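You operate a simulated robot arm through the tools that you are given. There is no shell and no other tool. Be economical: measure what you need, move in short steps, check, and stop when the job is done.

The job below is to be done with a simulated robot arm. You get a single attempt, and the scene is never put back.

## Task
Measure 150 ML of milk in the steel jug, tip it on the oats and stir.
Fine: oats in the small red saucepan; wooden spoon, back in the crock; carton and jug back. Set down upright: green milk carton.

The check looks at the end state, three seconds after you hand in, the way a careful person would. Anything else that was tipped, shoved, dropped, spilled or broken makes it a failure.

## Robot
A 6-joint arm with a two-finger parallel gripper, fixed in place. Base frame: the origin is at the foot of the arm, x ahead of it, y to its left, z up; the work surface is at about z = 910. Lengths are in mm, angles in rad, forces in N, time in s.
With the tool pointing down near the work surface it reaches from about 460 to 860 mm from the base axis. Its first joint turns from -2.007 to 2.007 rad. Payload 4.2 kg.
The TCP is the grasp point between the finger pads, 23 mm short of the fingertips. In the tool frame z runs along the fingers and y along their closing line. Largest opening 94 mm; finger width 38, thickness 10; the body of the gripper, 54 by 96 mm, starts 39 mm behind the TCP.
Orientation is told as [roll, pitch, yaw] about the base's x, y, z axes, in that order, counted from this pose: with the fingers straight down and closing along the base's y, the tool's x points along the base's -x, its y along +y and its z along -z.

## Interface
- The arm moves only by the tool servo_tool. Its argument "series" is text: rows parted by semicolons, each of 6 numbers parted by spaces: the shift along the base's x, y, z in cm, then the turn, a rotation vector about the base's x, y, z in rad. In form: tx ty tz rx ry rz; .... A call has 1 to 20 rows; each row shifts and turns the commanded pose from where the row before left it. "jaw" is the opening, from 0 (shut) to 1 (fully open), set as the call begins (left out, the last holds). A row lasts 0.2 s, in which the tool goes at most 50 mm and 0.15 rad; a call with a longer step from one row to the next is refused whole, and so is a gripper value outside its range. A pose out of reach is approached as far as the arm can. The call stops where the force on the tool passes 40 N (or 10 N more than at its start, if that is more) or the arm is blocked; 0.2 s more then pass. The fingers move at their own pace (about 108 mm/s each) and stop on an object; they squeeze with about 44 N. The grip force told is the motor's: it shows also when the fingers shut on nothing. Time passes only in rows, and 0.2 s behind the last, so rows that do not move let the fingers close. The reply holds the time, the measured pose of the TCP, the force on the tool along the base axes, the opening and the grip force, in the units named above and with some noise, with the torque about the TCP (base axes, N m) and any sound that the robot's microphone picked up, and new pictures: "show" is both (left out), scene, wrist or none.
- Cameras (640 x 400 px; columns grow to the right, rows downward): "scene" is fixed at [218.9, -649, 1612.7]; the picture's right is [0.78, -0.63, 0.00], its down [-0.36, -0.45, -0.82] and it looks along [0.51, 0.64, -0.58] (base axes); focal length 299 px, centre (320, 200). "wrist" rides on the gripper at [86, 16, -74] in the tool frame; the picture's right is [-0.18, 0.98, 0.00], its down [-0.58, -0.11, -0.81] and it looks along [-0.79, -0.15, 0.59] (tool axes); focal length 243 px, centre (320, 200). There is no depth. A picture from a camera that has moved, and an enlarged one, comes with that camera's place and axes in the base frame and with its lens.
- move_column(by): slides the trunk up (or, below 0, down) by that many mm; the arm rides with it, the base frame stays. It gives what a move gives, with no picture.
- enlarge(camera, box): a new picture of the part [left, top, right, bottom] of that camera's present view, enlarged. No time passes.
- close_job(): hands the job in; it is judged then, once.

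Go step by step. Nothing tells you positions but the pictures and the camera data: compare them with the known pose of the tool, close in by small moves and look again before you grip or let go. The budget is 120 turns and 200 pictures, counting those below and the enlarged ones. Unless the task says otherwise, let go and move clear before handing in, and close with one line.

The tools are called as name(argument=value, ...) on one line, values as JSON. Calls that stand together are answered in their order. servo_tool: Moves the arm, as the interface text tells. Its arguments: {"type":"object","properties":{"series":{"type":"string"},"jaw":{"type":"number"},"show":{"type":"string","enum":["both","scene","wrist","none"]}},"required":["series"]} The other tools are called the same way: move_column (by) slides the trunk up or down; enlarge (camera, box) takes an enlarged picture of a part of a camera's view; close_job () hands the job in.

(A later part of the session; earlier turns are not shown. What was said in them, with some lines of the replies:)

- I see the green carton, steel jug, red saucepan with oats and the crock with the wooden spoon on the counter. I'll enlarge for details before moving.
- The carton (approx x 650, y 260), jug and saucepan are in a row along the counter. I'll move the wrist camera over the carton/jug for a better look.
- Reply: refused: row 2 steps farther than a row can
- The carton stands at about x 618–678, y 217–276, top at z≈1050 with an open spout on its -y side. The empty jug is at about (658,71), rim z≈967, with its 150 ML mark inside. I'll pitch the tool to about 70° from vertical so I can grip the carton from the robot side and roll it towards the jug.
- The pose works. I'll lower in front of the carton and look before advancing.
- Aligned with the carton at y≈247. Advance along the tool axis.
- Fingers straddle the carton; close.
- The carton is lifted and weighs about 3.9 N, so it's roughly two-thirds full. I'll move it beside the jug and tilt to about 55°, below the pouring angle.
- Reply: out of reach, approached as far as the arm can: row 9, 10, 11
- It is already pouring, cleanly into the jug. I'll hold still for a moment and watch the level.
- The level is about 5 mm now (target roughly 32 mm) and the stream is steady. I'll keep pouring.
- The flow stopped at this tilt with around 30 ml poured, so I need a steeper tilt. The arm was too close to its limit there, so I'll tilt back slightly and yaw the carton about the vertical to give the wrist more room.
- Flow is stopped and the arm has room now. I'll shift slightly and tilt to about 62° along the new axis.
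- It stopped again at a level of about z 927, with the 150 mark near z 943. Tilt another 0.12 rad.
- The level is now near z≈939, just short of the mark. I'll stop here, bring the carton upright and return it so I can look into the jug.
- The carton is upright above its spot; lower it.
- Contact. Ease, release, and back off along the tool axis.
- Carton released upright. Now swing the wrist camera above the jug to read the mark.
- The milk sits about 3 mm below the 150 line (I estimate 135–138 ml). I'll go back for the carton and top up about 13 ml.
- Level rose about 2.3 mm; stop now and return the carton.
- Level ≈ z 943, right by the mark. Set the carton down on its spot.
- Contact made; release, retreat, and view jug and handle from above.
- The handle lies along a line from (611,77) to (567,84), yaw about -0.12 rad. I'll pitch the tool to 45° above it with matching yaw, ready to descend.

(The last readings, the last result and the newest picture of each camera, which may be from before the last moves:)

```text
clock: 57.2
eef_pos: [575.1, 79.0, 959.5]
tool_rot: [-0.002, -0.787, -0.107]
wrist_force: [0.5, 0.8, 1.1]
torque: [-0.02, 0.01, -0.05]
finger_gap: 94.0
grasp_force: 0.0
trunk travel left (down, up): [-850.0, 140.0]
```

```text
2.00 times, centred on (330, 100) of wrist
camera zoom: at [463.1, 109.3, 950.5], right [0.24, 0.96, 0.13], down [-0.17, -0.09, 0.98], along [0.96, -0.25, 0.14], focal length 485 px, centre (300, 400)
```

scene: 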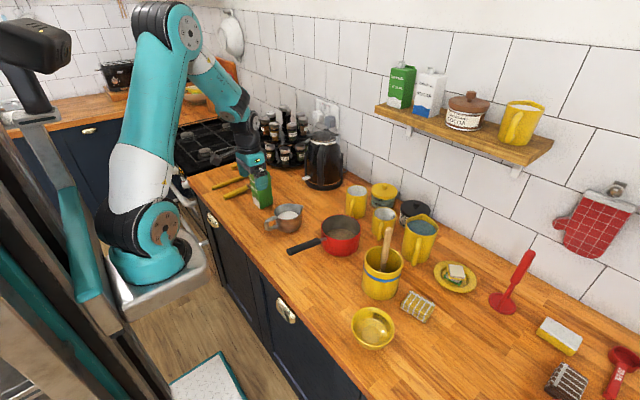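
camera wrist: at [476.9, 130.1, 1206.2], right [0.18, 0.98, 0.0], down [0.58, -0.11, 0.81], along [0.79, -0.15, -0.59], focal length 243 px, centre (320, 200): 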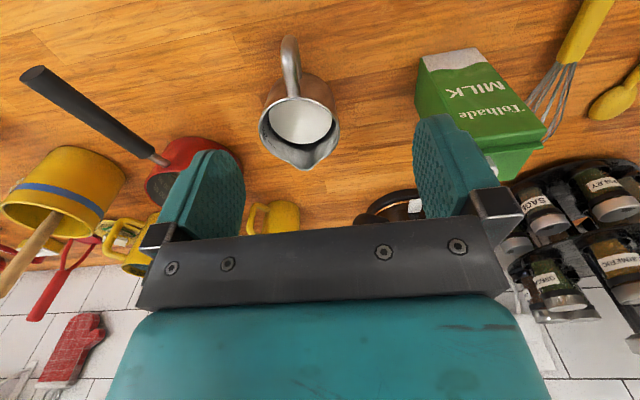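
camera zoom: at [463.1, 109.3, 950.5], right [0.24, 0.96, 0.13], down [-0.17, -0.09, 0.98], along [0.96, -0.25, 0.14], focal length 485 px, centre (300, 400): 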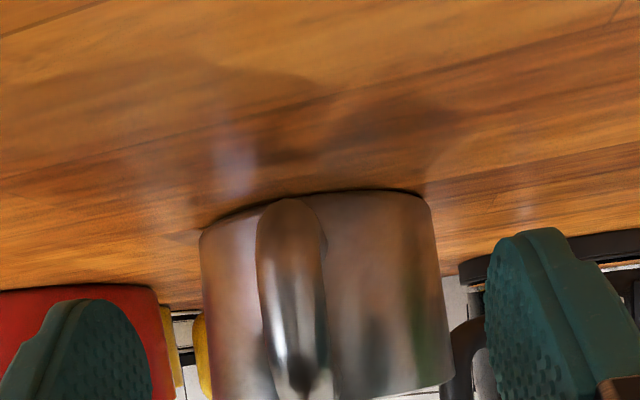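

The handle is centred between the fingers. Lower 1 cm and close.

servo_tool(series="0 0.1 -0.6 0 0 0;0 0 -0.5 0 0 0;0 0 0 0 0 0", show="none")

servo_tool(series="0 0 0 0 0 0;0 0 0 0 0 0;0 0 0 0 0 0;0 0 0 0 0 0", jaw=0, show="none")

enlarge(camera="scene", box=[230, 170, 320, 240])

```text
clock: 58.0
eef_pos: [574.1, 82.4, 946.5]
tool_rot: [-0.004, -0.786, -0.11]
wrist_force: [-0.2, -0.2, 0.0]
torque: [0.03, 0.01, -0.02]
finger_gap: 93.9
grasp_force: 0.0
trunk travel left (down, up): [-850.0, 140.0]
```

```text
clock: 59.0
eef_pos: [572.2, 82.9, 947.6]
tool_rot: [-0.002, -0.786, -0.11]
wrist_force: [0.3, -1.3, -0.2]
torque: [0.07, -0.04, -0.05]
finger_gap: 14.9
grasp_force: 44.0
trunk travel left (down, up): [-850.0, 140.0]
```

```text
5.71 times, centred on (275, 205) of scene
camera zoom: at [218.9, -649.0, 1612.7], right [0.78, -0.63, 0.0], down [-0.36, -0.45, -0.82], along [0.51, 0.64, -0.58], focal length 1709 px, centre (577, 171)
```

zoom: 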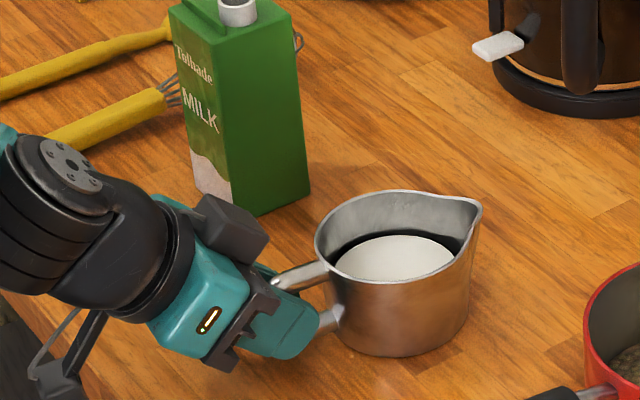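

Handle gripped without shifting the jug. Lift gently and check.

servo_tool(series="0 0 0.5 0 0 0;0 0 1 0 0 0;0 0 1.5 0 0 0;0 0 0 0 0 0;0 0 0 0 0 0", show="none")

enlarge(camera="scene", box=[230, 160, 320, 230])

```text
clock: 60.2
eef_pos: [571.8, 83.4, 976.4]
tool_rot: [-0.003, -0.784, -0.108]
wrist_force: [-0.4, 0.1, -2.6]
torque: [0.04, 0.15, 0.01]
finger_gap: 14.8
grasp_force: 44.0
trunk travel left (down, up): [-850.0, 140.0]
```

```text
5.71 times, centred on (275, 195) of scene
camera zoom: at [218.9, -649.0, 1612.7], right [0.78, -0.63, 0.0], down [-0.36, -0.45, -0.82], along [0.51, 0.64, -0.58], focal length 1709 px, centre (577, 229)
```

zoom: 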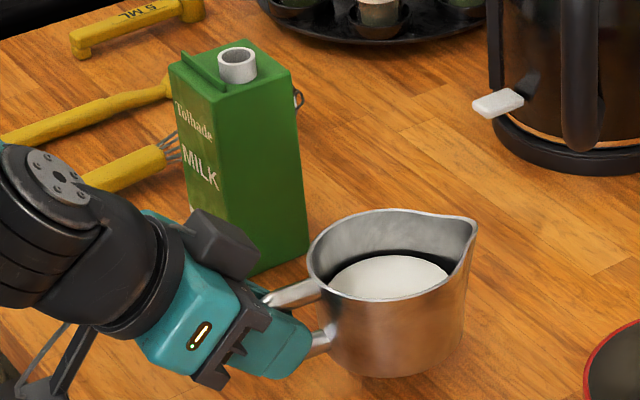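

The jug hangs level. Raise and swing it so the spout faces the pan from the +y side.

servo_tool(series="0 0 1.5 0 0 0;0 0 2.5 0 0 0;0 0 2.9 0 0 0;0 0 2.5 0 0 0;0 0 1.5 0 0 0;0.5 -0.1 0 0 0 -0.05;1 -0.2 0 0 0 -0.1;1.3 -0.3 0 0 0 -0.12;1.3 -0.3 0 0 0 -0.12;1.3 -0.3 0 0 0 -0.12;1.3 -0.3 0 0 0 -0.12;1.3 -0.3 0 0 0 -0.12;1.3 -0.3 0 0 0 -0.12;1.3 -0.3 0 0 0 -0.12;1.3 -0.3 0 0 0 -0.12;1.2 -0.3 0 0 0 -0.12;1 -0.2 0 0 0 -0.1;0.6 -0.1 0 0 0 -0.06;0 0 0 0 0 0;0 0 0 0 0 0", show="both")

enlarge(camera="scene", box=[250, 140, 400, 260])

```text
clock: 64.4
eef_pos: [720.7, 49.3, 1085.8]
tool_rot: [-0.002, -0.787, -1.499]
wrist_force: [-0.4, -0.6, -2.9]
torque: [0.18, 0.0, 0.01]
finger_gap: 14.6
grasp_force: 44.0
trunk travel left (down, up): [-850.0, 140.0]
camera wrist: at [727.9, 165.3, 1078.1], right [0.99, -0.06, 0.13], down [-0.12, 0.15, 0.98], along [-0.08, -0.99, 0.14], focal length 243 px, centre (320, 200)
```

scene: 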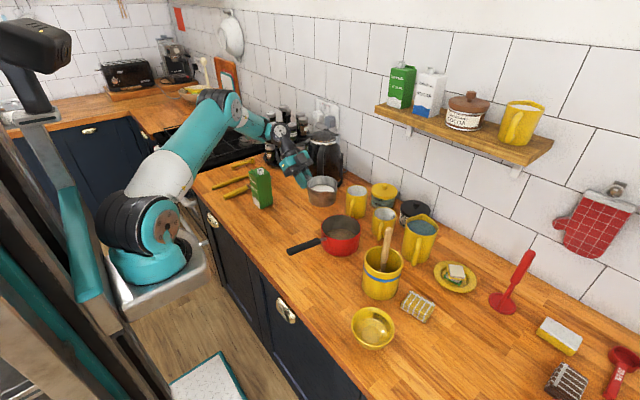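
wrist: 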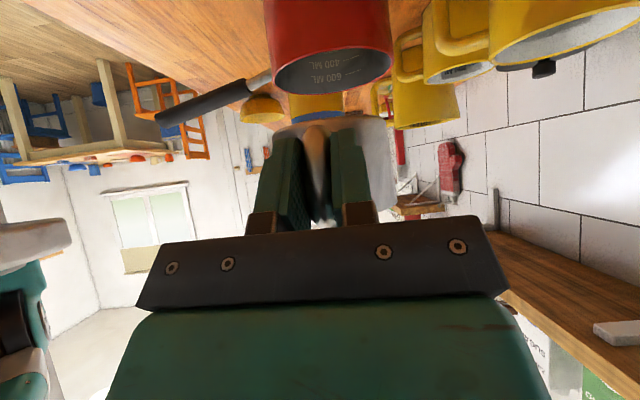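

```text
3.33 times, centred on (325, 200) of scene
camera zoom: at [218.9, -649.0, 1612.7], right [0.78, -0.63, 0.0], down [-0.36, -0.45, -0.82], along [0.51, 0.64, -0.58], focal length 997 px, centre (303, 200)
```

zoom: 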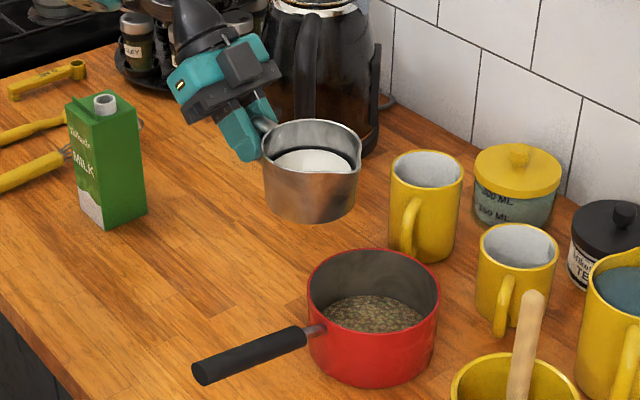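

The jug is behind the pan with the spout near (735,-96). I'll start tilting, keeping the spout over the pan (centre about (740,-115), rim z 980).

servo_tool(series="0.2 0 -0.4 0.116 0.0082 0;0.2 0 -0.4 0.116 0.0082 0;0.1 -0.1 -0.4 0.116 0.0082 0;0.02 -0.36 1.24 0.0871 0.0062 0;0 0 0 0 0 0;0 0 0 0 0 0", show="none")

enlarge(camera="scene", box=[270, 150, 390, 260])

```text
clock: 65.8
eef_pos: [724.6, 45.3, 1086.7]
tool_rot: [-0.002, -0.348, -1.5]
wrist_force: [0.5, -0.6, -3.1]
torque: [0.16, -0.01, -0.02]
finger_gap: 14.7
grasp_force: 44.4
trunk travel left (down, up): [-850.0, 140.0]
```

```text
3.64 times, centred on (330, 205) of scene
camera zoom: at [218.9, -649.0, 1612.7], right [0.78, -0.63, 0.0], down [-0.36, -0.45, -0.82], along [0.51, 0.64, -0.58], focal length 1087 px, centre (284, 182)
```

zoom: 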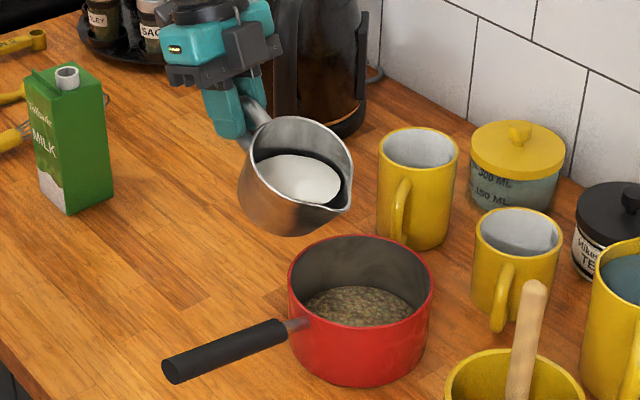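

servo_tool(series="0.03 -0.47 1.2 0.0871 0.0062 0;0.03 -0.47 1.2 0.0871 0.0062 0;0 0 0 0 0 0;0 0 0 0 0 0", show="none")

enlarge(camera="scene", box=[270, 150, 390, 260])

```text
clock: 66.8
eef_pos: [725.9, 37.2, 1109.7]
tool_rot: [-0.003, -0.176, -1.498]
wrist_force: [0.9, 0.3, -2.7]
torque: [0.1, 0.0, -0.01]
finger_gap: 14.9
grasp_force: 44.0
trunk travel left (down, up): [-850.0, 140.0]
```

```text
3.64 times, centred on (330, 205) of scene
camera zoom: at [218.9, -649.0, 1612.7], right [0.78, -0.63, 0.0], down [-0.36, -0.45, -0.82], along [0.51, 0.64, -0.58], focal length 1087 px, centre (284, 182)
```

zoom: 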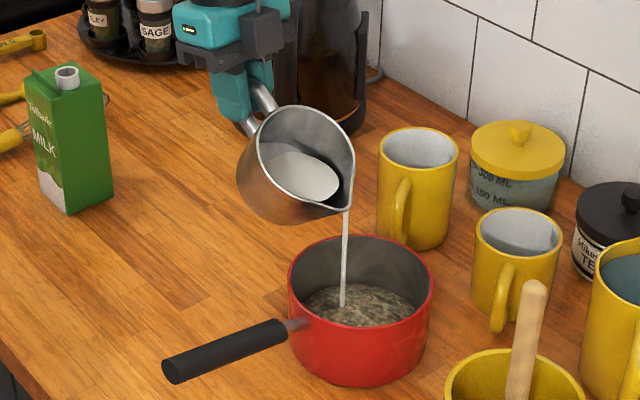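

The stream falls well inside the pan. Continue tilting to 55°.

servo_tool(series="0.04 -0.67 1.1 0.0871 0.0062 0;0 0 0 0 0 0;0 0 0 0 0 0;0.04 -0.67 1.1 0.0871 0.0062 0;0 0 0 0 0 0;0 0 0 0 0 0;0.06 -0.85 0.97 0.0871 0.0062 0;0 0 0 0 0 0;0 0 0 0 0 0;0.06 -0.85 0.97 0.0871 0.0062 0;0 0 0 0 0 0;0 0 0 0 0 0", show="none")

enlarge(camera="scene", box=[270, 150, 390, 260])

```text
clock: 69.4
eef_pos: [728.1, 6.3, 1152.5]
tool_rot: [-0.002, 0.174, -1.498]
wrist_force: [-0.1, -0.3, -2.7]
torque: [0.07, 0.01, 0.02]
finger_gap: 14.7
grasp_force: 43.9
trunk travel left (down, up): [-850.0, 140.0]
```

```text
3.64 times, centred on (330, 205) of scene
camera zoom: at [218.9, -649.0, 1612.7], right [0.78, -0.63, 0.0], down [-0.36, -0.45, -0.82], along [0.51, 0.64, -0.58], focal length 1087 px, centre (284, 182)
```

zoom: 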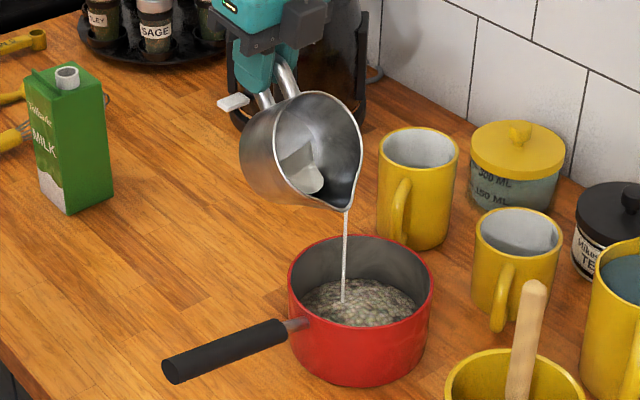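

servo_tool(series="0.07 -1 0.8 0.0871 0.0062 0;0 0 0 0 0 0;0 0 0 0 0 0;0.07 -1 0.8 0.0871 0.0062 0;0 0 0 0 0 0;0 0 0 0 0 0;0.08 -1.13 0.6 0.0871 0.0062 0;0 0 0 0 0 0;0.08 -1.13 0.6 0.0871 0.0062 0;0 0 0 0 0 0;0.09 -1.22 0.41 0.0871 0.0062 0;0 0 0 0 0 0;0.09 -1.22 0.41 0.0871 0.0062 0;0 0 0 0 0 0;0 0 0 0 0 0", show="none")

enlarge(camera="scene", box=[270, 150, 390, 260])

```text
clock: 72.6
eef_pos: [732.0, -62.1, 1188.5]
tool_rot: [-0.003, 0.698, -1.502]
wrist_force: [0.1, 0.4, -2.7]
torque: [-0.04, 0.01, -0.02]
finger_gap: 14.7
grasp_force: 44.2
trunk travel left (down, up): [-850.0, 140.0]
```

```text
3.64 times, centred on (330, 205) of scene
camera zoom: at [218.9, -649.0, 1612.7], right [0.78, -0.63, 0.0], down [-0.36, -0.45, -0.82], along [0.51, 0.64, -0.58], focal length 1087 px, centre (284, 182)
```

zoom: 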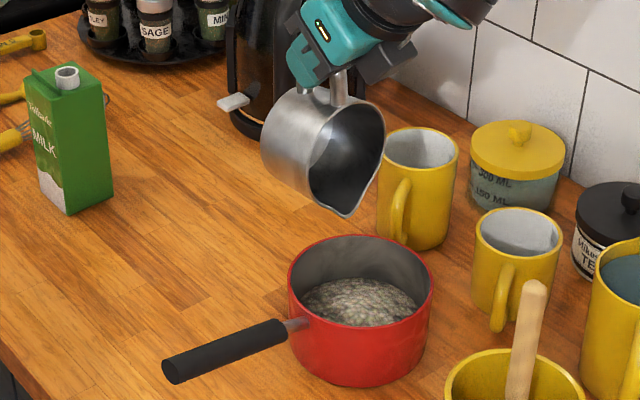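

Nearly empty; tilt to 105° and let it drain.

servo_tool(series="0.09 -1.27 0.19 0.0871 0.0062 0;0.09 -1.27 0.19 0.0871 0.0062 0;0.09 -1.28 0 0.0871 0.0062 0;0.09 -1.28 0 0.0871 0.0062 0;0 0 0 0 0 0;0 0 0 0 0 0;0 0 0 0 0 0;0 0 0 0 0 0;0 0 0 0 0 0", show="none")

enlarge(camera="scene", box=[280, 140, 380, 250])

```text
clock: 74.6
eef_pos: [709.5, -93.4, 1175.1]
tool_rot: [0.003, 1.041, -1.501]
wrist_force: [-0.1, -0.4, -1.5]
torque: [-0.06, 0.0, -0.01]
finger_gap: 14.7
grasp_force: 44.2
out of reach, approached as far as the arm can: row 3, 4
trunk travel left (down, up): [-850.0, 140.0]
```

```text
3.64 times, centred on (330, 195) of scene
camera zoom: at [218.9, -649.0, 1612.7], right [0.78, -0.63, 0.0], down [-0.36, -0.45, -0.82], along [0.51, 0.64, -0.58], focal length 1087 px, centre (284, 218)
```

zoom: 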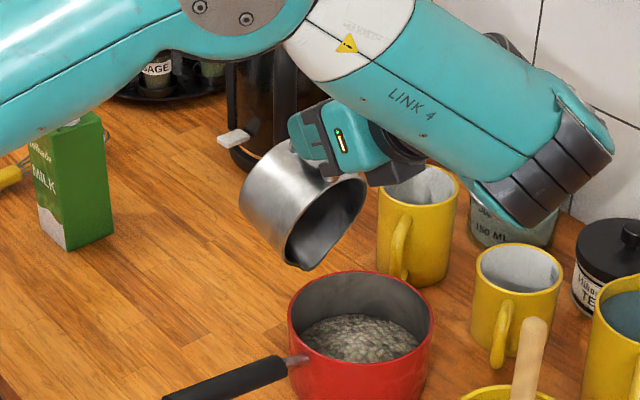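

The arm hit a reach limit but the jug has drained over the pan. Tilt back along the way I came.

servo_tool(series="0.56 0.78 0.34 -0.0871 -0.0062 0;0.56 0.78 0.34 -0.0871 -0.0062 0;0.56 0.78 0.34 -0.0871 -0.0062 0;0.56 0.78 0.34 -0.0871 -0.0062 0;0 0 0 0 0 0;-0.09 1.11 -0.8 -0.148 -0.0105 0;-0.09 1.11 -0.8 -0.148 -0.0105 0;-0.09 1.11 -0.8 -0.148 -0.0105 0;-0.09 1.11 -0.8 -0.148 -0.0105 0;-0.09 1.11 -0.8 -0.148 -0.0105 0;-0.09 1.11 -0.8 -0.148 -0.0105 0;-0.09 1.11 -0.8 -0.148 -0.0105 0;-0.09 1.11 -0.8 -0.148 -0.0105 0;-0.09 1.11 -0.8 -0.148 -0.0105 0;-0.09 1.11 -0.8 -0.148 -0.0105 0;0 0 0 0 0 0", show="scene")

enlarge(camera="scene", box=[250, 140, 400, 260])

```text
clock: 78.0
eef_pos: [721.4, 50.3, 1107.3]
tool_rot: [-0.004, -0.787, -1.5]
wrist_force: [-0.3, 0.4, -2.7]
torque: [0.21, -0.01, 0.04]
finger_gap: 14.6
grasp_force: 44.0
trunk travel left (down, up): [-850.0, 140.0]
```

scene: 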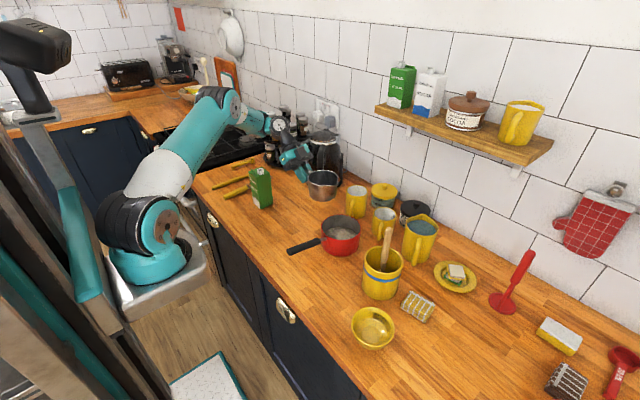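

```text
3.33 times, centred on (325, 200) of scene
camera zoom: at [218.9, -649.0, 1612.7], right [0.78, -0.63, 0.0], down [-0.36, -0.45, -0.82], along [0.51, 0.64, -0.58], focal length 997 px, centre (303, 200)
```

zoom: 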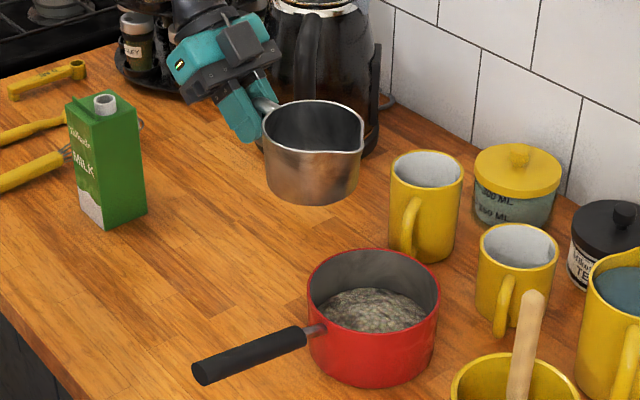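

The jug is empty and nothing spilled. Swing it back to its spot.

servo_tool(series="-0.6 0.1 0 0 0 0.06;-1 0.2 0 0 0 0.1;-1.3 0.3 0 0 0 0.12;-1.3 0.3 0 0 0 0.12;-1.3 0.3 0 0 0 0.12;-1.3 0.3 0 0 0 0.12;-1.3 0.3 0 0 0 0.12;-1.3 0.3 0 0 0 0.12;-1.3 0.3 0 0 0 0.12;-1.3 0.3 0 0 0 0.12;-1.2 0.3 0 0 0 0.12;-1 0.2 0 0 0 0.1;-0.6 0 0 0 0 0.05;0 0 -4 0 0 0;0 0 -4 0 0 0;0 0 -3.5 0 0 0;0 0 0 0 0 0", show="none")

enlarge(camera="scene", box=[230, 160, 320, 230])

```text
clock: 81.6
eef_pos: [577.0, 85.7, 994.3]
tool_rot: [-0.003, -0.787, -0.11]
wrist_force: [-0.9, 0.1, -2.6]
torque: [0.03, 0.16, 0.01]
finger_gap: 14.9
grasp_force: 44.3
trunk travel left (down, up): [-850.0, 140.0]
```

```text
5.71 times, centred on (275, 195) of scene
camera zoom: at [218.9, -649.0, 1612.7], right [0.78, -0.63, 0.0], down [-0.36, -0.45, -0.82], along [0.51, 0.64, -0.58], focal length 1709 px, centre (577, 229)
```

zoom: 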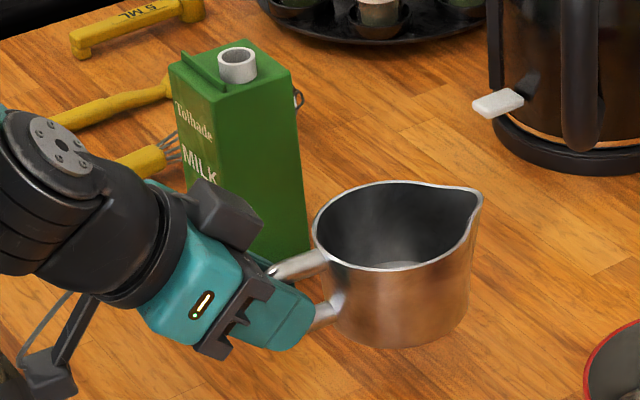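

servo_tool(series="-0.25 -0.25 -2 0 0 0;0 0 -1.8 0 0 0;0 0 -0.4 0 0 0;0 0 -0.2 0 0 0;0 0 0 0 0 0", show="none")

servo_tool(series="0 0 -0.1 0 0 0;0 0 -0.1 0 0 0;0 0 0 0 0 0", show="none")

```text
clock: 82.8
eef_pos: [571.9, 80.0, 950.4]
tool_rot: [-0.003, -0.784, -0.108]
wrist_force: [0.3, 0.5, -1.7]
torque: [0.02, 0.17, -0.01]
finger_gap: 14.7
grasp_force: 43.7
trunk travel left (down, up): [-850.0, 140.0]
```

```text
clock: 83.6
eef_pos: [571.8, 80.7, 947.4]
tool_rot: [-0.002, -0.785, -0.11]
wrist_force: [-0.3, -0.7, -2.2]
torque: [0.05, 0.15, 0.01]
finger_gap: 14.8
grasp_force: 43.8
trunk travel left (down, up): [-850.0, 140.0]
```

servo_tool(series="0.1 0.1 -0.1 0 0 0;0 0 -0.1 0 0 0;0 0 0 0 0 0", show="none")

```text
clock: 84.4
eef_pos: [572.9, 80.6, 947.6]
tool_rot: [-0.002, -0.788, -0.107]
wrist_force: [-0.8, -1.2, 16.9]
torque: [-0.02, -0.84, -0.06]
finger_gap: 14.9
grasp_force: 43.9
trunk travel left (down, up): [-850.0, 140.0]
```

Seated. Ease, release and rise vertically.

servo_tool(series="0 0 0.1 0 0 0;0 0 0 0 0 0", show="none")

servo_tool(series="0 0 0 0 0 0;0 0 0 0 0 0;0 0 0 0 0 0;0 0 0 0 0 0;0 0 2 0 0 0;0 0 4 0 0 0;0 0 4 0 0 0;0 0 4 0 0 0;0 0 0 0 0 0", jaw=1, show="scene")

enlarge(camera="scene", box=[340, 190, 440, 310])

```text
clock: 85.0
eef_pos: [572.4, 80.2, 948.0]
tool_rot: [-0.002, -0.788, -0.111]
wrist_force: [6.0, -1.7, 12.5]
torque: [0.01, -0.93, -0.09]
finger_gap: 14.9
grasp_force: 44.0
trunk travel left (down, up): [-850.0, 140.0]
```

```text
clock: 87.0
eef_pos: [571.1, 80.9, 1086.7]
tool_rot: [-0.005, -0.786, -0.107]
wrist_force: [-0.8, 0.1, 1.0]
torque: [0.0, -0.01, -0.01]
finger_gap: 93.9
grasp_force: 0.0
trunk travel left (down, up): [-850.0, 140.0]
```

scene: 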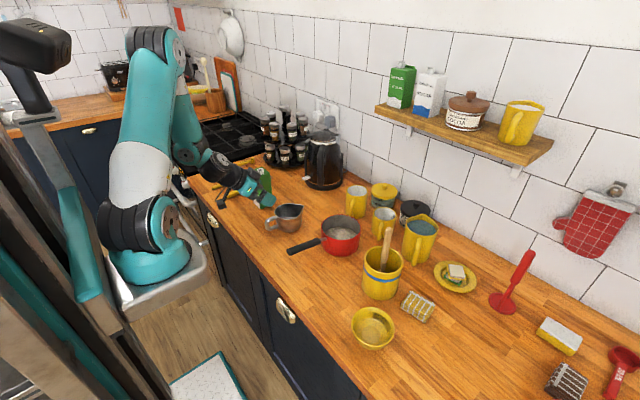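

```text
3.33 times, centred on (390, 250) of scene
camera zoom: at [218.9, -649.0, 1612.7], right [0.78, -0.63, 0.0], down [-0.36, -0.45, -0.82], along [0.51, 0.64, -0.58], focal length 997 px, centre (87, 33)
```

zoom: 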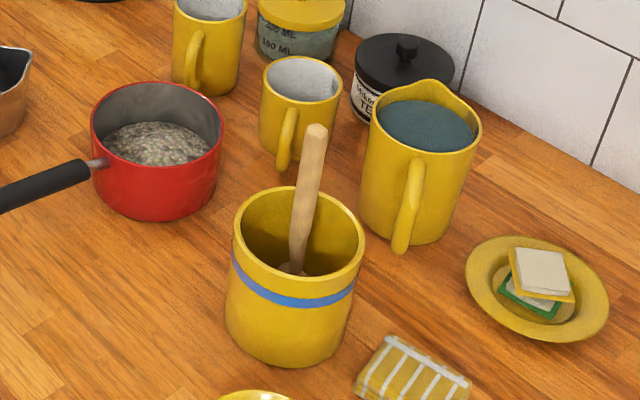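

Jug is back. Now move the camera over the crock to locate the spoon.

servo_tool(series="0 0 4 0 0 0.11;0 0 4 0 0.131 0;0 -2 3 0 0.131 0;0.5 -4 1 0 0.131 0;0.8 -4 0 0 0.131 0;0.8 -4.5 0 0 0.131 0;0.8 -4.5 0 0 0.131 0;0.8 -4.5 0 0 0 0;0.8 -4.5 0 0 0 0;0.8 -4.5 0 0 0 0;0.8 -3.5 0 0 0 0;0.5 -1 0 0 0 0;0 0 0 0 0 0", show="wrist")

enlarge(camera="wrist", box=[230, 20, 410, 180])

```text
clock: 89.8
eef_pos: [638.0, -288.7, 1204.0]
tool_rot: [-0.003, 0.0, 0.0]
wrist_force: [-0.4, -0.1, 0.7]
torque: [0.01, 0.0, 0.04]
finger_gap: 94.2
grasp_force: 0.2
trunk travel left (down, up): [-850.0, 140.0]
camera wrist: at [552.7, -271.4, 1280.1], right [0.18, 0.98, 0.0], down [0.58, -0.11, 0.81], along [0.79, -0.15, -0.59], focal length 243 px, centre (320, 200)
```

wrist: 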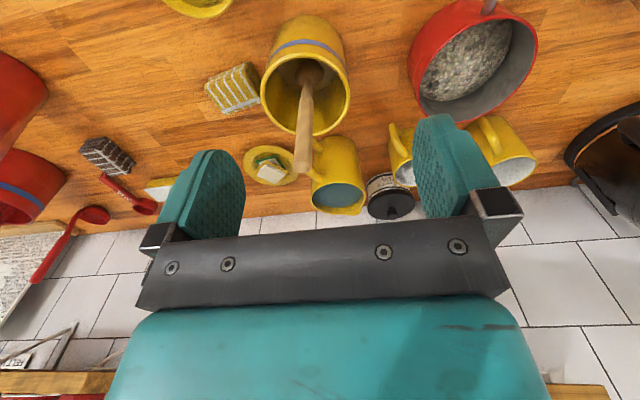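

```text
2.50 times, centred on (320, 100) of wrist
camera zoom: at [552.7, -271.4, 1280.1], right [0.18, 0.98, 0.0], down [0.58, -0.11, 0.81], along [0.79, -0.15, -0.59], focal length 606 px, centre (320, 450)
```

zoom: 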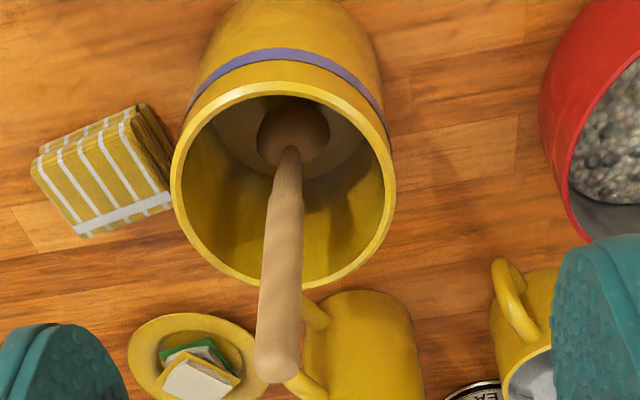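

The spoon stands vertically in the middle of the crock, its top at about (708,-316,1123). I'll descend on it with the tool down.

servo_tool(series="3.5 -1.3 0 0 0 0;3.6 -1.4 0 0 0 0;0 0 0 0 0 0;0 0 -3 0 0 0;0 0 0 0 0 0", show="both")

enlarge(camera="scene", box=[340, 160, 440, 280])

```text
clock: 91.0
eef_pos: [711.2, -316.6, 1177.4]
tool_rot: [-0.002, 0.0, 0.001]
wrist_force: [-0.1, -0.2, 0.6]
torque: [0.03, 0.0, -0.01]
finger_gap: 94.0
grasp_force: 0.1
trunk travel left (down, up): [-850.0, 140.0]
camera wrist: at [624.8, -298.7, 1251.4], right [0.18, 0.98, 0.0], down [0.58, -0.11, 0.81], along [0.79, -0.15, -0.59], focal length 243 px, centre (320, 200)
```

scene: 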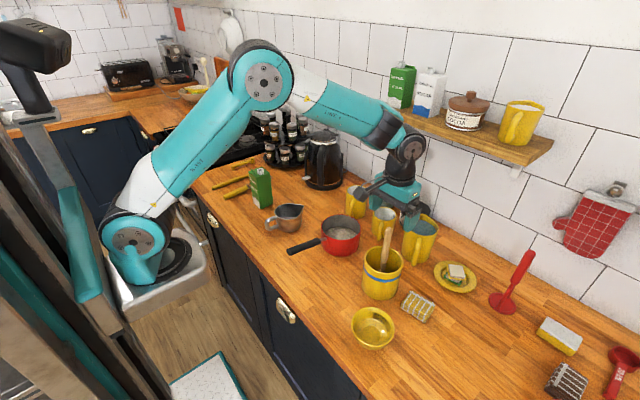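
wrist: 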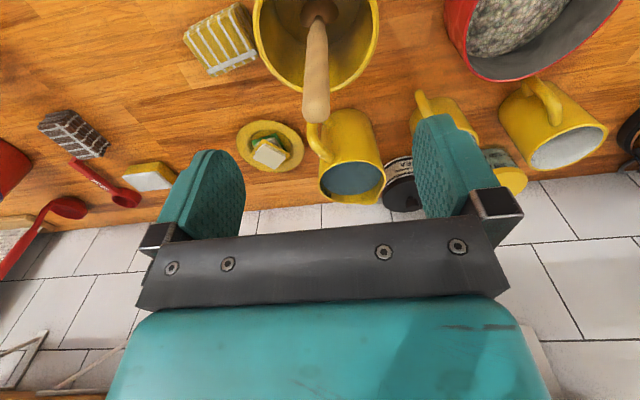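

```text
3.33 times, centred on (390, 220) of scene
camera zoom: at [218.9, -649.0, 1612.7], right [0.78, -0.63, 0.0], down [-0.36, -0.45, -0.82], along [0.51, 0.64, -0.58], focal length 997 px, centre (87, 133)
```

zoom: 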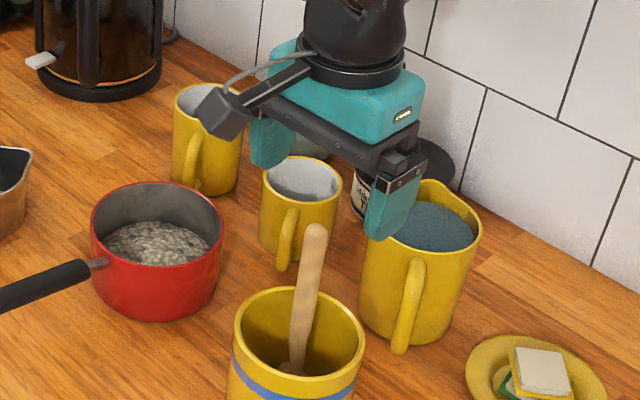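

The spoon top is confirmed at (708.6,-317). Descend.

servo_tool(series="-0.2 0 -3 0 0 0;0 0 -2.5 0 0 0;0 0 -2 0 0 0;0 0 -1 0 0 0;0 0 0 0 0 0", show="wrist")

enlarge(camera="scene", box=[340, 180, 440, 300])

```text
clock: 92.2
eef_pos: [708.6, -316.7, 1091.4]
tool_rot: [-0.002, 0.0, 0.001]
wrist_force: [0.1, -0.3, -0.8]
torque: [0.02, 0.0, 0.03]
finger_gap: 93.9
grasp_force: 0.1
trunk travel left (down, up): [-850.0, 140.0]
camera wrist: at [621.8, -299.5, 1167.1], right [0.18, 0.98, 0.0], down [0.58, -0.11, 0.81], along [0.79, -0.15, -0.59], focal length 243 px, centre (320, 200)
```

wrist: 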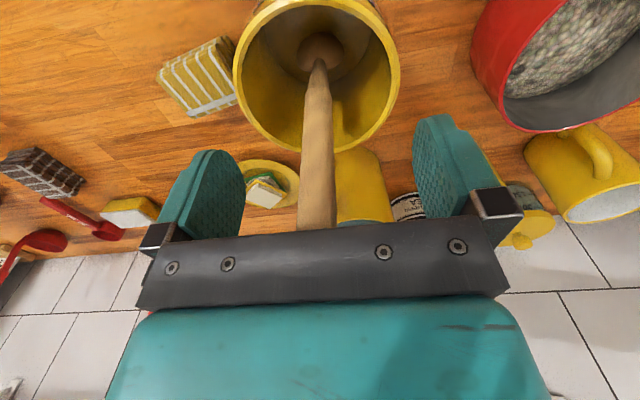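

```text
3.33 times, centred on (390, 240) of scene
camera zoom: at [218.9, -649.0, 1612.7], right [0.78, -0.63, 0.0], down [-0.36, -0.45, -0.82], along [0.51, 0.64, -0.58], focal length 997 px, centre (87, 67)
```

zoom: 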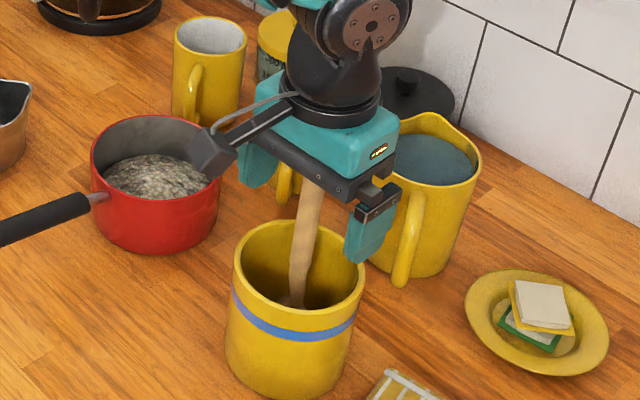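

Spoon handle is between the fingers. Close and lift straight up.

servo_tool(series="0 0 0 0 0 0;0 0 0 0 0 0;0 0 0 0 0 0;0 0 0 0 0 0", jaw=0, show="none")

servo_tool(series="0 0 2 0 0 0;0 0 3 0 0 0;0 0 3.5 0 0 0;0 0 3.5 0 0 0;0 0 2 0 0 0;0 0 0 0 0 0", show="none")

enlarge(camera="scene", box=[320, 160, 440, 280])

```text
clock: 93.2
eef_pos: [708.8, -316.1, 1092.2]
tool_rot: [0.001, 0.002, 0.0]
wrist_force: [0.8, 0.5, 0.7]
torque: [0.02, 0.01, 0.02]
finger_gap: 16.1
grasp_force: 43.7
trunk travel left (down, up): [-850.0, 140.0]
```

```text
clock: 94.6
eef_pos: [709.0, -316.5, 1228.8]
tool_rot: [-0.001, -0.001, -0.001]
wrist_force: [-1.2, -1.5, -0.4]
torque: [-0.01, 0.0, 0.0]
finger_gap: 15.9
grasp_force: 44.2
trunk travel left (down, up): [-850.0, 140.0]
```

```text
3.33 times, centred on (380, 220) of scene
camera zoom: at [218.9, -649.0, 1612.7], right [0.78, -0.63, 0.0], down [-0.36, -0.45, -0.82], along [0.51, 0.64, -0.58], focal length 997 px, centre (120, 133)
```

zoom: 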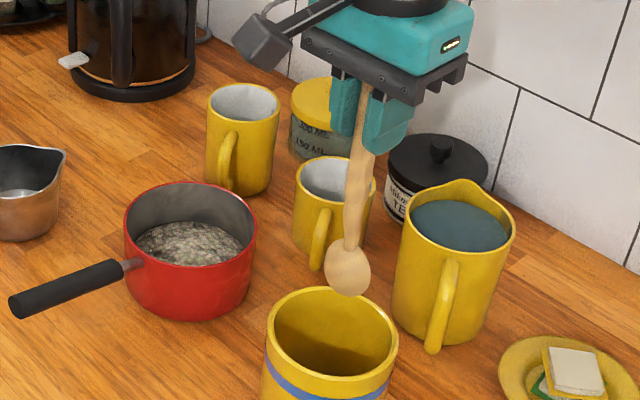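

Spoon is out cleanly. Move above the pan and check centring.

servo_tool(series="0.6 4 0 0 0 0;0.6 4 0 0 0 0;0.6 4 0 0 0 0;0.6 4 0 0 0 0;0.7 4 0 0 0 0;0 0.1 -3 0 0 0;0 0 0 0 0 0", show="wrist")

enlarge(camera="scene", box=[280, 150, 400, 270])

enlarge(camera="wrist", box=[210, 0, 430, 140])

```text
clock: 96.2
eef_pos: [737.9, -121.8, 1201.4]
tool_rot: [-0.001, 0.0, 0.001]
wrist_force: [-0.4, -0.7, -0.5]
torque: [0.0, 0.0, -0.03]
finger_gap: 16.2
grasp_force: 43.1
trunk travel left (down, up): [-850.0, 140.0]
camera wrist: at [651.2, -103.1, 1276.9], right [0.18, 0.98, 0.0], down [0.58, -0.11, 0.81], along [0.79, -0.15, -0.59], focal length 243 px, centre (320, 200)
```

wrist: 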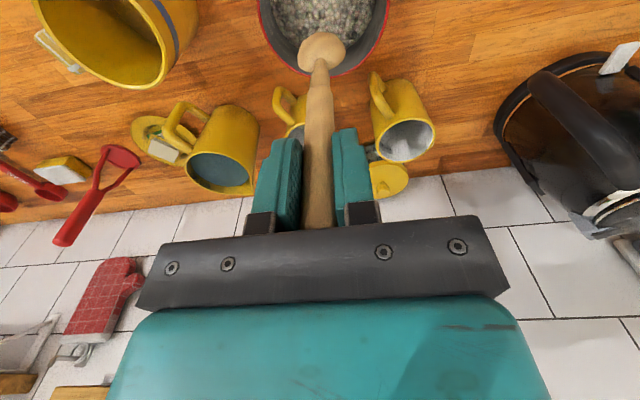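

```text
3.33 times, centred on (340, 210) of scene
camera zoom: at [218.9, -649.0, 1612.7], right [0.78, -0.63, 0.0], down [-0.36, -0.45, -0.82], along [0.51, 0.64, -0.58], focal length 997 px, centre (253, 167)
```

zoom: 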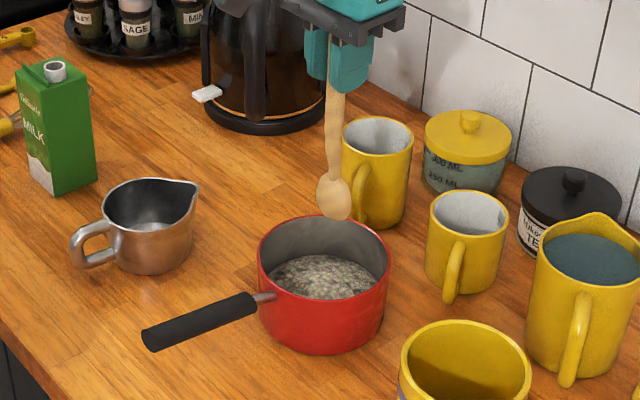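

```text
2.86 times, centred on (320, 70) of wrist
camera zoom: at [651.2, -103.1, 1276.9], right [0.18, 0.98, 0.0], down [0.58, -0.11, 0.81], along [0.79, -0.15, -0.59], focal length 693 px, centre (320, 571)
```

zoom: 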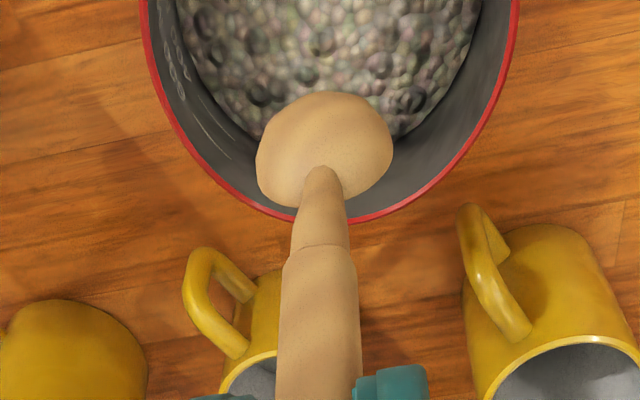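

The pan centre is about (735,-113). Lower the spoon into the oats, stopping just short of the bottom.

servo_tool(series="-0.5 0.4 -2.5 0 0 0;-0.5 0.3 -2.5 0 0 0;0 0 -2.5 0 0 0;0 0 -1.5 0 0 0;0 0 -1 0 0 0;0 0 0 0 0 0", show="none")

enlarge(camera="scene", box=[280, 150, 400, 270])

```text
clock: 97.6
eef_pos: [729.4, -109.2, 1102.0]
tool_rot: [-0.003, 0.001, -0.001]
wrist_force: [0.2, 0.3, -0.6]
torque: [-0.01, 0.01, -0.01]
finger_gap: 15.9
grasp_force: 44.3
trunk travel left (down, up): [-850.0, 140.0]
```

```text
3.33 times, centred on (340, 210) of scene
camera zoom: at [218.9, -649.0, 1612.7], right [0.78, -0.63, 0.0], down [-0.36, -0.45, -0.82], along [0.51, 0.64, -0.58], focal length 997 px, centre (253, 167)
```

zoom: 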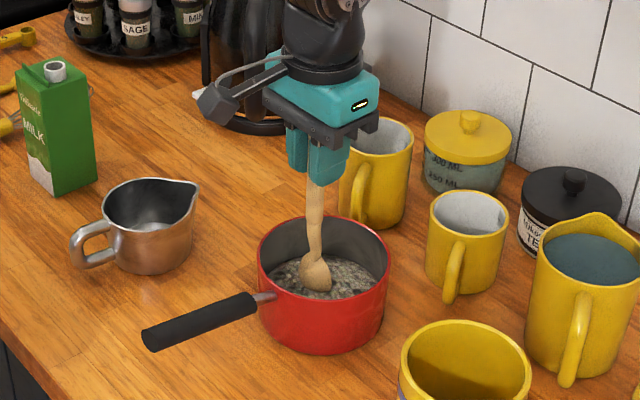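

The bowl is in the oats. Stir in circles of 22 mm radius.

servo_tool(series="1 -0.2 -0.3 0 0 0;1.2 -0.1 0 0 0 0;-0.295 1.1 0 0 0 0;-0.805 0.805 0 0 0 0;-1.1 0.295 0 0 0 0;-1.1 -0.295 0 0 0 0;-0.805 -0.805 0 0 0 0;-0.295 -1.1 0 0 0 0;0.295 -1.1 0 0 0 0;0.805 -0.805 0 0 0 0;1.1 -0.295 0 0 0 0;1.1 0.295 0 0 0 0;0.805 0.805 0 0 0 0;0.295 1.1 0 0 0 0", show="none")

enlarge(camera="scene", box=[280, 150, 400, 270])

```text
clock: 100.6
eef_pos: [752.4, -112.6, 1096.4]
tool_rot: [-0.001, 0.0, 0.0]
wrist_force: [0.1, -0.2, -0.1]
torque: [0.0, 0.0, 0.01]
finger_gap: 16.2
grasp_force: 43.9
trunk travel left (down, up): [-850.0, 140.0]
```

```text
3.33 times, centred on (340, 210) of scene
camera zoom: at [218.9, -649.0, 1612.7], right [0.78, -0.63, 0.0], down [-0.36, -0.45, -0.82], along [0.51, 0.64, -0.58], focal length 997 px, centre (253, 167)
```

zoom: 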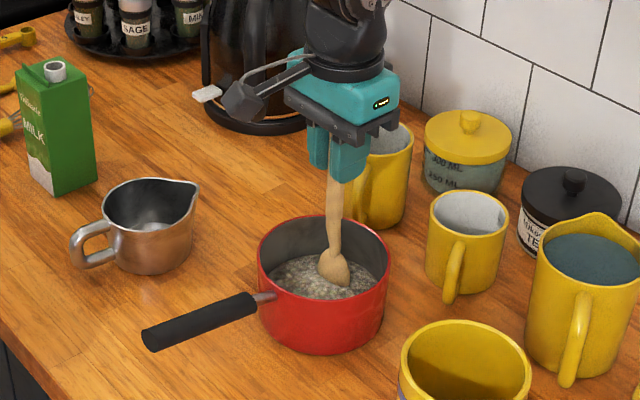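

Stirring goes freely, with the pan not moving. More laps follow.

servo_tool(series="-0.295 1.1 0 0 0 0;-0.805 0.805 0 0 0 0;-1.1 0.295 0 0 0 0;-1.1 -0.295 0 0 0 0;-0.805 -0.805 0 0 0 0;-0.295 -1.1 0 0 0 0;0.295 -1.1 0 0 0 0;0.805 -0.805 0 0 0 0;1.1 -0.295 0 0 0 0;1.1 0.295 0 0 0 0;0.805 0.805 0 0 0 0;0.295 1.1 0 0 0 0;-0.295 1.1 0 0 0 0;-0.805 0.805 0 0 0 0;-1.1 0.295 0 0 0 0;-1.1 -0.295 0 0 0 0;-0.805 -0.805 0 0 0 0;-0.295 -1.1 0 0 0 0", show="none")

servo_tool(series="0.295 -1.1 0 0 0 0;0.805 -0.805 0 0 0 0;1.1 -0.295 0 0 0 0;1.1 0.295 0 0 0 0;0.805 0.805 0 0 0 0;0.295 1.1 0 0 0 0;-0.295 1.1 0 0 0 0;-0.805 0.805 0 0 0 0;-1.1 0.295 0 0 0 0;-1.1 -0.295 0 0 0 0;-0.805 -0.805 0 0 0 0;-0.295 -1.1 0 0 0 0;0.295 -1.1 0 0 0 0;0.805 -0.805 0 0 0 0;1.1 -0.295 0 0 0 0;1.1 0.295 0 0 0 0;0.805 0.805 0 0 0 0;0.295 1.1 0 0 0 0;-2.2 0 0 0 0 0;0 0 0 0 0 0", show="none")

enlarge(camera="scene", box=[280, 150, 400, 270])

```text
clock: 104.4
eef_pos: [707.3, -110.8, 1098.4]
tool_rot: [-0.002, 0.0, -0.001]
wrist_force: [-0.2, 0.0, -0.5]
torque: [-0.01, -0.04, -0.01]
finger_gap: 16.3
grasp_force: 43.7
trunk travel left (down, up): [-850.0, 140.0]
```

```text
clock: 108.6
eef_pos: [729.5, -111.3, 1099.2]
tool_rot: [0.0, 0.001, -0.001]
wrist_force: [-0.4, -0.3, -0.8]
torque: [-0.02, 0.03, 0.02]
finger_gap: 16.4
grasp_force: 43.8
trunk travel left (down, up): [-850.0, 140.0]
```

```text
3.33 times, centred on (340, 210) of scene
camera zoom: at [218.9, -649.0, 1612.7], right [0.78, -0.63, 0.0], down [-0.36, -0.45, -0.82], along [0.51, 0.64, -0.58], focal length 997 px, centre (253, 167)
```

zoom: 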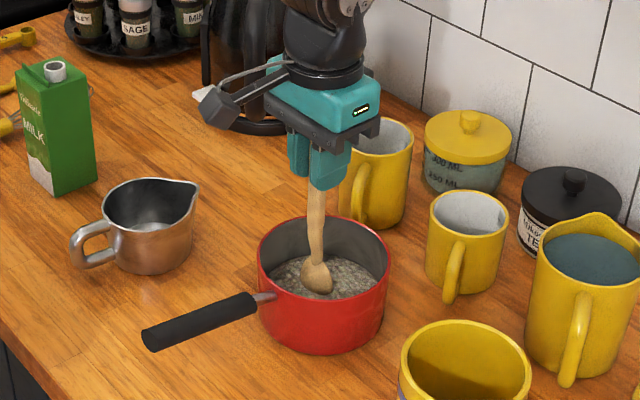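

Well stirred. Lift, let it drip over the pan, then carry it back above the crock.

servo_tool(series="0 0 1.5 0 0 0;0 0 1.5 0 0 0;0 0 2 0 0 0;0 0 0 0 0 0;0 0 0 0 0 0;0 0 0 0 0 0;0 0 0 0 0 0;0 0 0 0 0 0;0 0 4 0 0 0;0 0 4 0 0 0;-0.4 -4 0 0 0 0;-0.4 -4 0 0 0 0;-0.4 -4 0 0 0 0;-0.4 -4 0 0 0 0;-0.4 -4 0 0 0 0;0 -0.5 0 0 0 0;0 0 0 0 0 0", show="wrist")

enlarge(camera="scene", box=[300, 150, 440, 290])

```text
clock: 112.2
eef_pos: [707.4, -315.4, 1228.8]
tool_rot: [-0.002, -0.002, 0.001]
wrist_force: [0.8, -0.2, 0.0]
torque: [-0.04, 0.0, 0.03]
finger_gap: 16.4
grasp_force: 44.0
trunk travel left (down, up): [-850.0, 140.0]
camera wrist: at [621.4, -297.8, 1304.2], right [0.18, 0.98, 0.0], down [0.58, -0.11, 0.81], along [0.79, -0.15, -0.59], focal length 243 px, centre (320, 200)
```

wrist: 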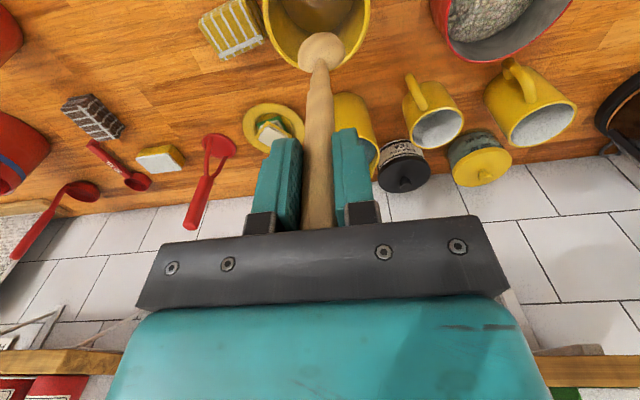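

```text
2.86 times, centred on (370, 220) of scene
camera zoom: at [218.9, -649.0, 1612.7], right [0.78, -0.63, 0.0], down [-0.36, -0.45, -0.82], along [0.51, 0.64, -0.58], focal length 854 px, centre (177, 143)
```

zoom: 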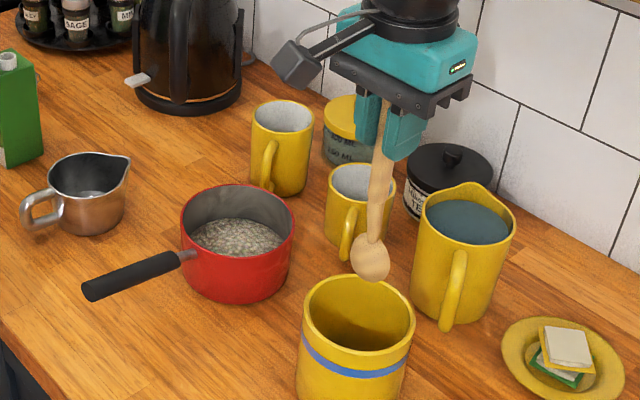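

Nothing dripped outside. Lower the spoon into the crock.

servo_tool(series="0.1 0 -3 0 0 0;0 0 -3 0 0 0;0 0 -3 0 0 0;0 0 -2.5 0 0 0;0 0 -1.5 0 0 0;0 0 -0.4 0 0 0;0 0 0 0 0 0", show="none")

enlarge(camera="scene", box=[340, 180, 440, 300])

```text
clock: 113.8
eef_pos: [708.2, -315.4, 1094.0]
tool_rot: [-0.002, 0.001, 0.0]
wrist_force: [0.3, -0.5, 0.1]
torque: [0.03, 0.01, 0.03]
finger_gap: 16.2
grasp_force: 43.9
trunk travel left (down, up): [-850.0, 140.0]
```

```text
3.33 times, centred on (390, 240) of scene
camera zoom: at [218.9, -649.0, 1612.7], right [0.78, -0.63, 0.0], down [-0.36, -0.45, -0.82], along [0.51, 0.64, -0.58], focal length 997 px, centre (87, 67)
```

zoom: 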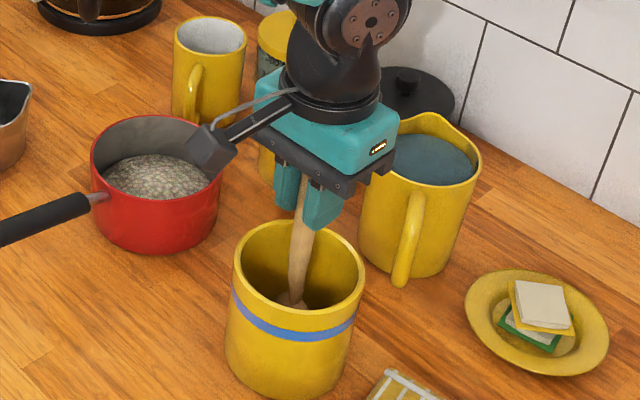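

servo_tool(series="0 0 -0.1 0 0 0;0 0 -0.1 0 0 0;0 0 0 0 0 0", show="none")

servo_tool(series="0 0 0 0 0 0;0 0 0 0 0 0;0 0 0 0 0 0;0 0 0 0 0 0;0 0 0 0 0 0", jaw=1, show="wrist")

enlarge(camera="scene", box=[340, 180, 440, 300])

```text
clock: 114.6
eef_pos: [709.4, -315.6, 1093.2]
tool_rot: [-0.001, 0.0, 0.0]
wrist_force: [-0.5, -0.1, 1.0]
torque: [0.0, 0.02, -0.03]
finger_gap: 16.4
grasp_force: 44.1
trunk travel left (down, up): [-850.0, 140.0]
```

```text
clock: 115.8
eef_pos: [709.3, -314.8, 1091.2]
tool_rot: [-0.001, 0.001, 0.0]
wrist_force: [-0.4, -1.2, 0.4]
torque: [-0.01, 0.0, 0.02]
finger_gap: 94.0
grasp_force: 0.0
trunk travel left (down, up): [-850.0, 140.0]
camera wrist: at [623.1, -297.4, 1167.0], right [0.18, 0.98, 0.0], down [0.58, -0.11, 0.81], along [0.79, -0.15, -0.59], focal length 243 px, centre (320, 200)
```

wrist: 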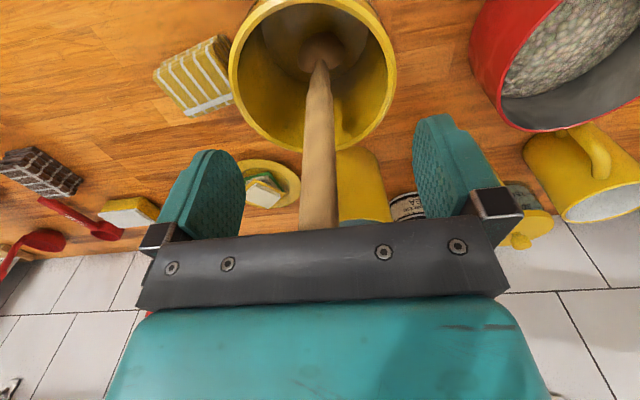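

```text
3.33 times, centred on (390, 240) of scene
camera zoom: at [218.9, -649.0, 1612.7], right [0.78, -0.63, 0.0], down [-0.36, -0.45, -0.82], along [0.51, 0.64, -0.58], focal length 997 px, centre (87, 67)
```

zoom: 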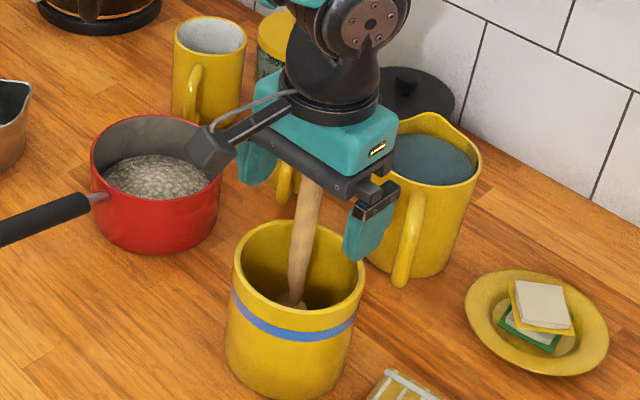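

The spoon stands in the crock again. Rise clear and do a final check.

servo_tool(series="0 0 3 0 0 0;0 0 4 0 0 0;0 0 4.5 0 0 0;0 0 4.5 0 0 0;-4 1 1 0 0 0;-4 1 1 0 0 0;-4 1 0 0 0 0;0 0 0 0 0 0;0 0 0 0 0 0", show="scene")

enlarge(camera="scene", box=[230, 150, 430, 300])

```text
clock: 117.8
eef_pos: [591.2, -285.9, 1271.8]
tool_rot: [-0.002, 0.0, 0.0]
wrist_force: [-0.8, -0.2, -0.8]
torque: [-0.01, 0.0, 0.0]
finger_gap: 94.1
grasp_force: 0.1
trunk travel left (down, up): [-850.0, 140.0]
```

scene: 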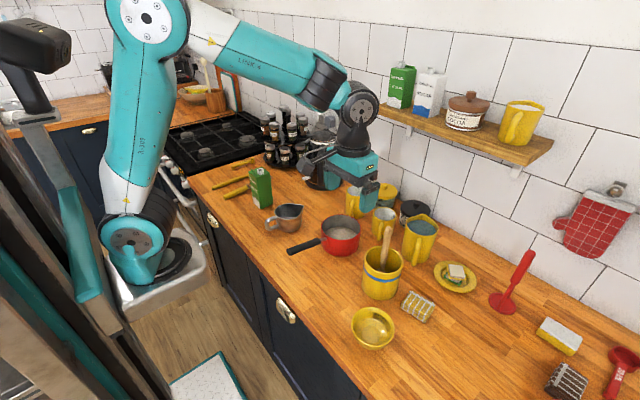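

```text
2.67 times, centred on (330, 225) of scene
camera zoom: at [218.9, -649.0, 1612.7], right [0.78, -0.63, 0.0], down [-0.36, -0.45, -0.82], along [0.51, 0.64, -0.58], focal length 797 px, centre (293, 133)
```

zoom: 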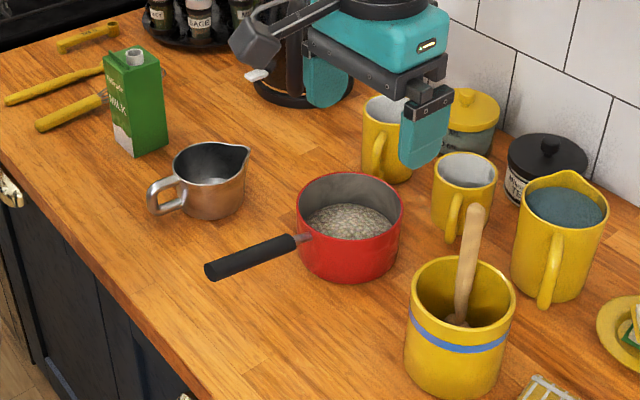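

Carton and jug are upright at their places, the oats are stirred, the spoon is in the crock, and I see no spills. Handing in.

close_job()

```text
The job is handed in.
```

I poured milk to about the 150 ML line in the steel jug, tipped it all onto the oats in the small red saucepan and stirred. The amount is my reading from the camera views, so it could be out by around 10 ml. The green carton is upright and back in place, as is the jug, the wooden spoon is in the crock, and I saw no spills.
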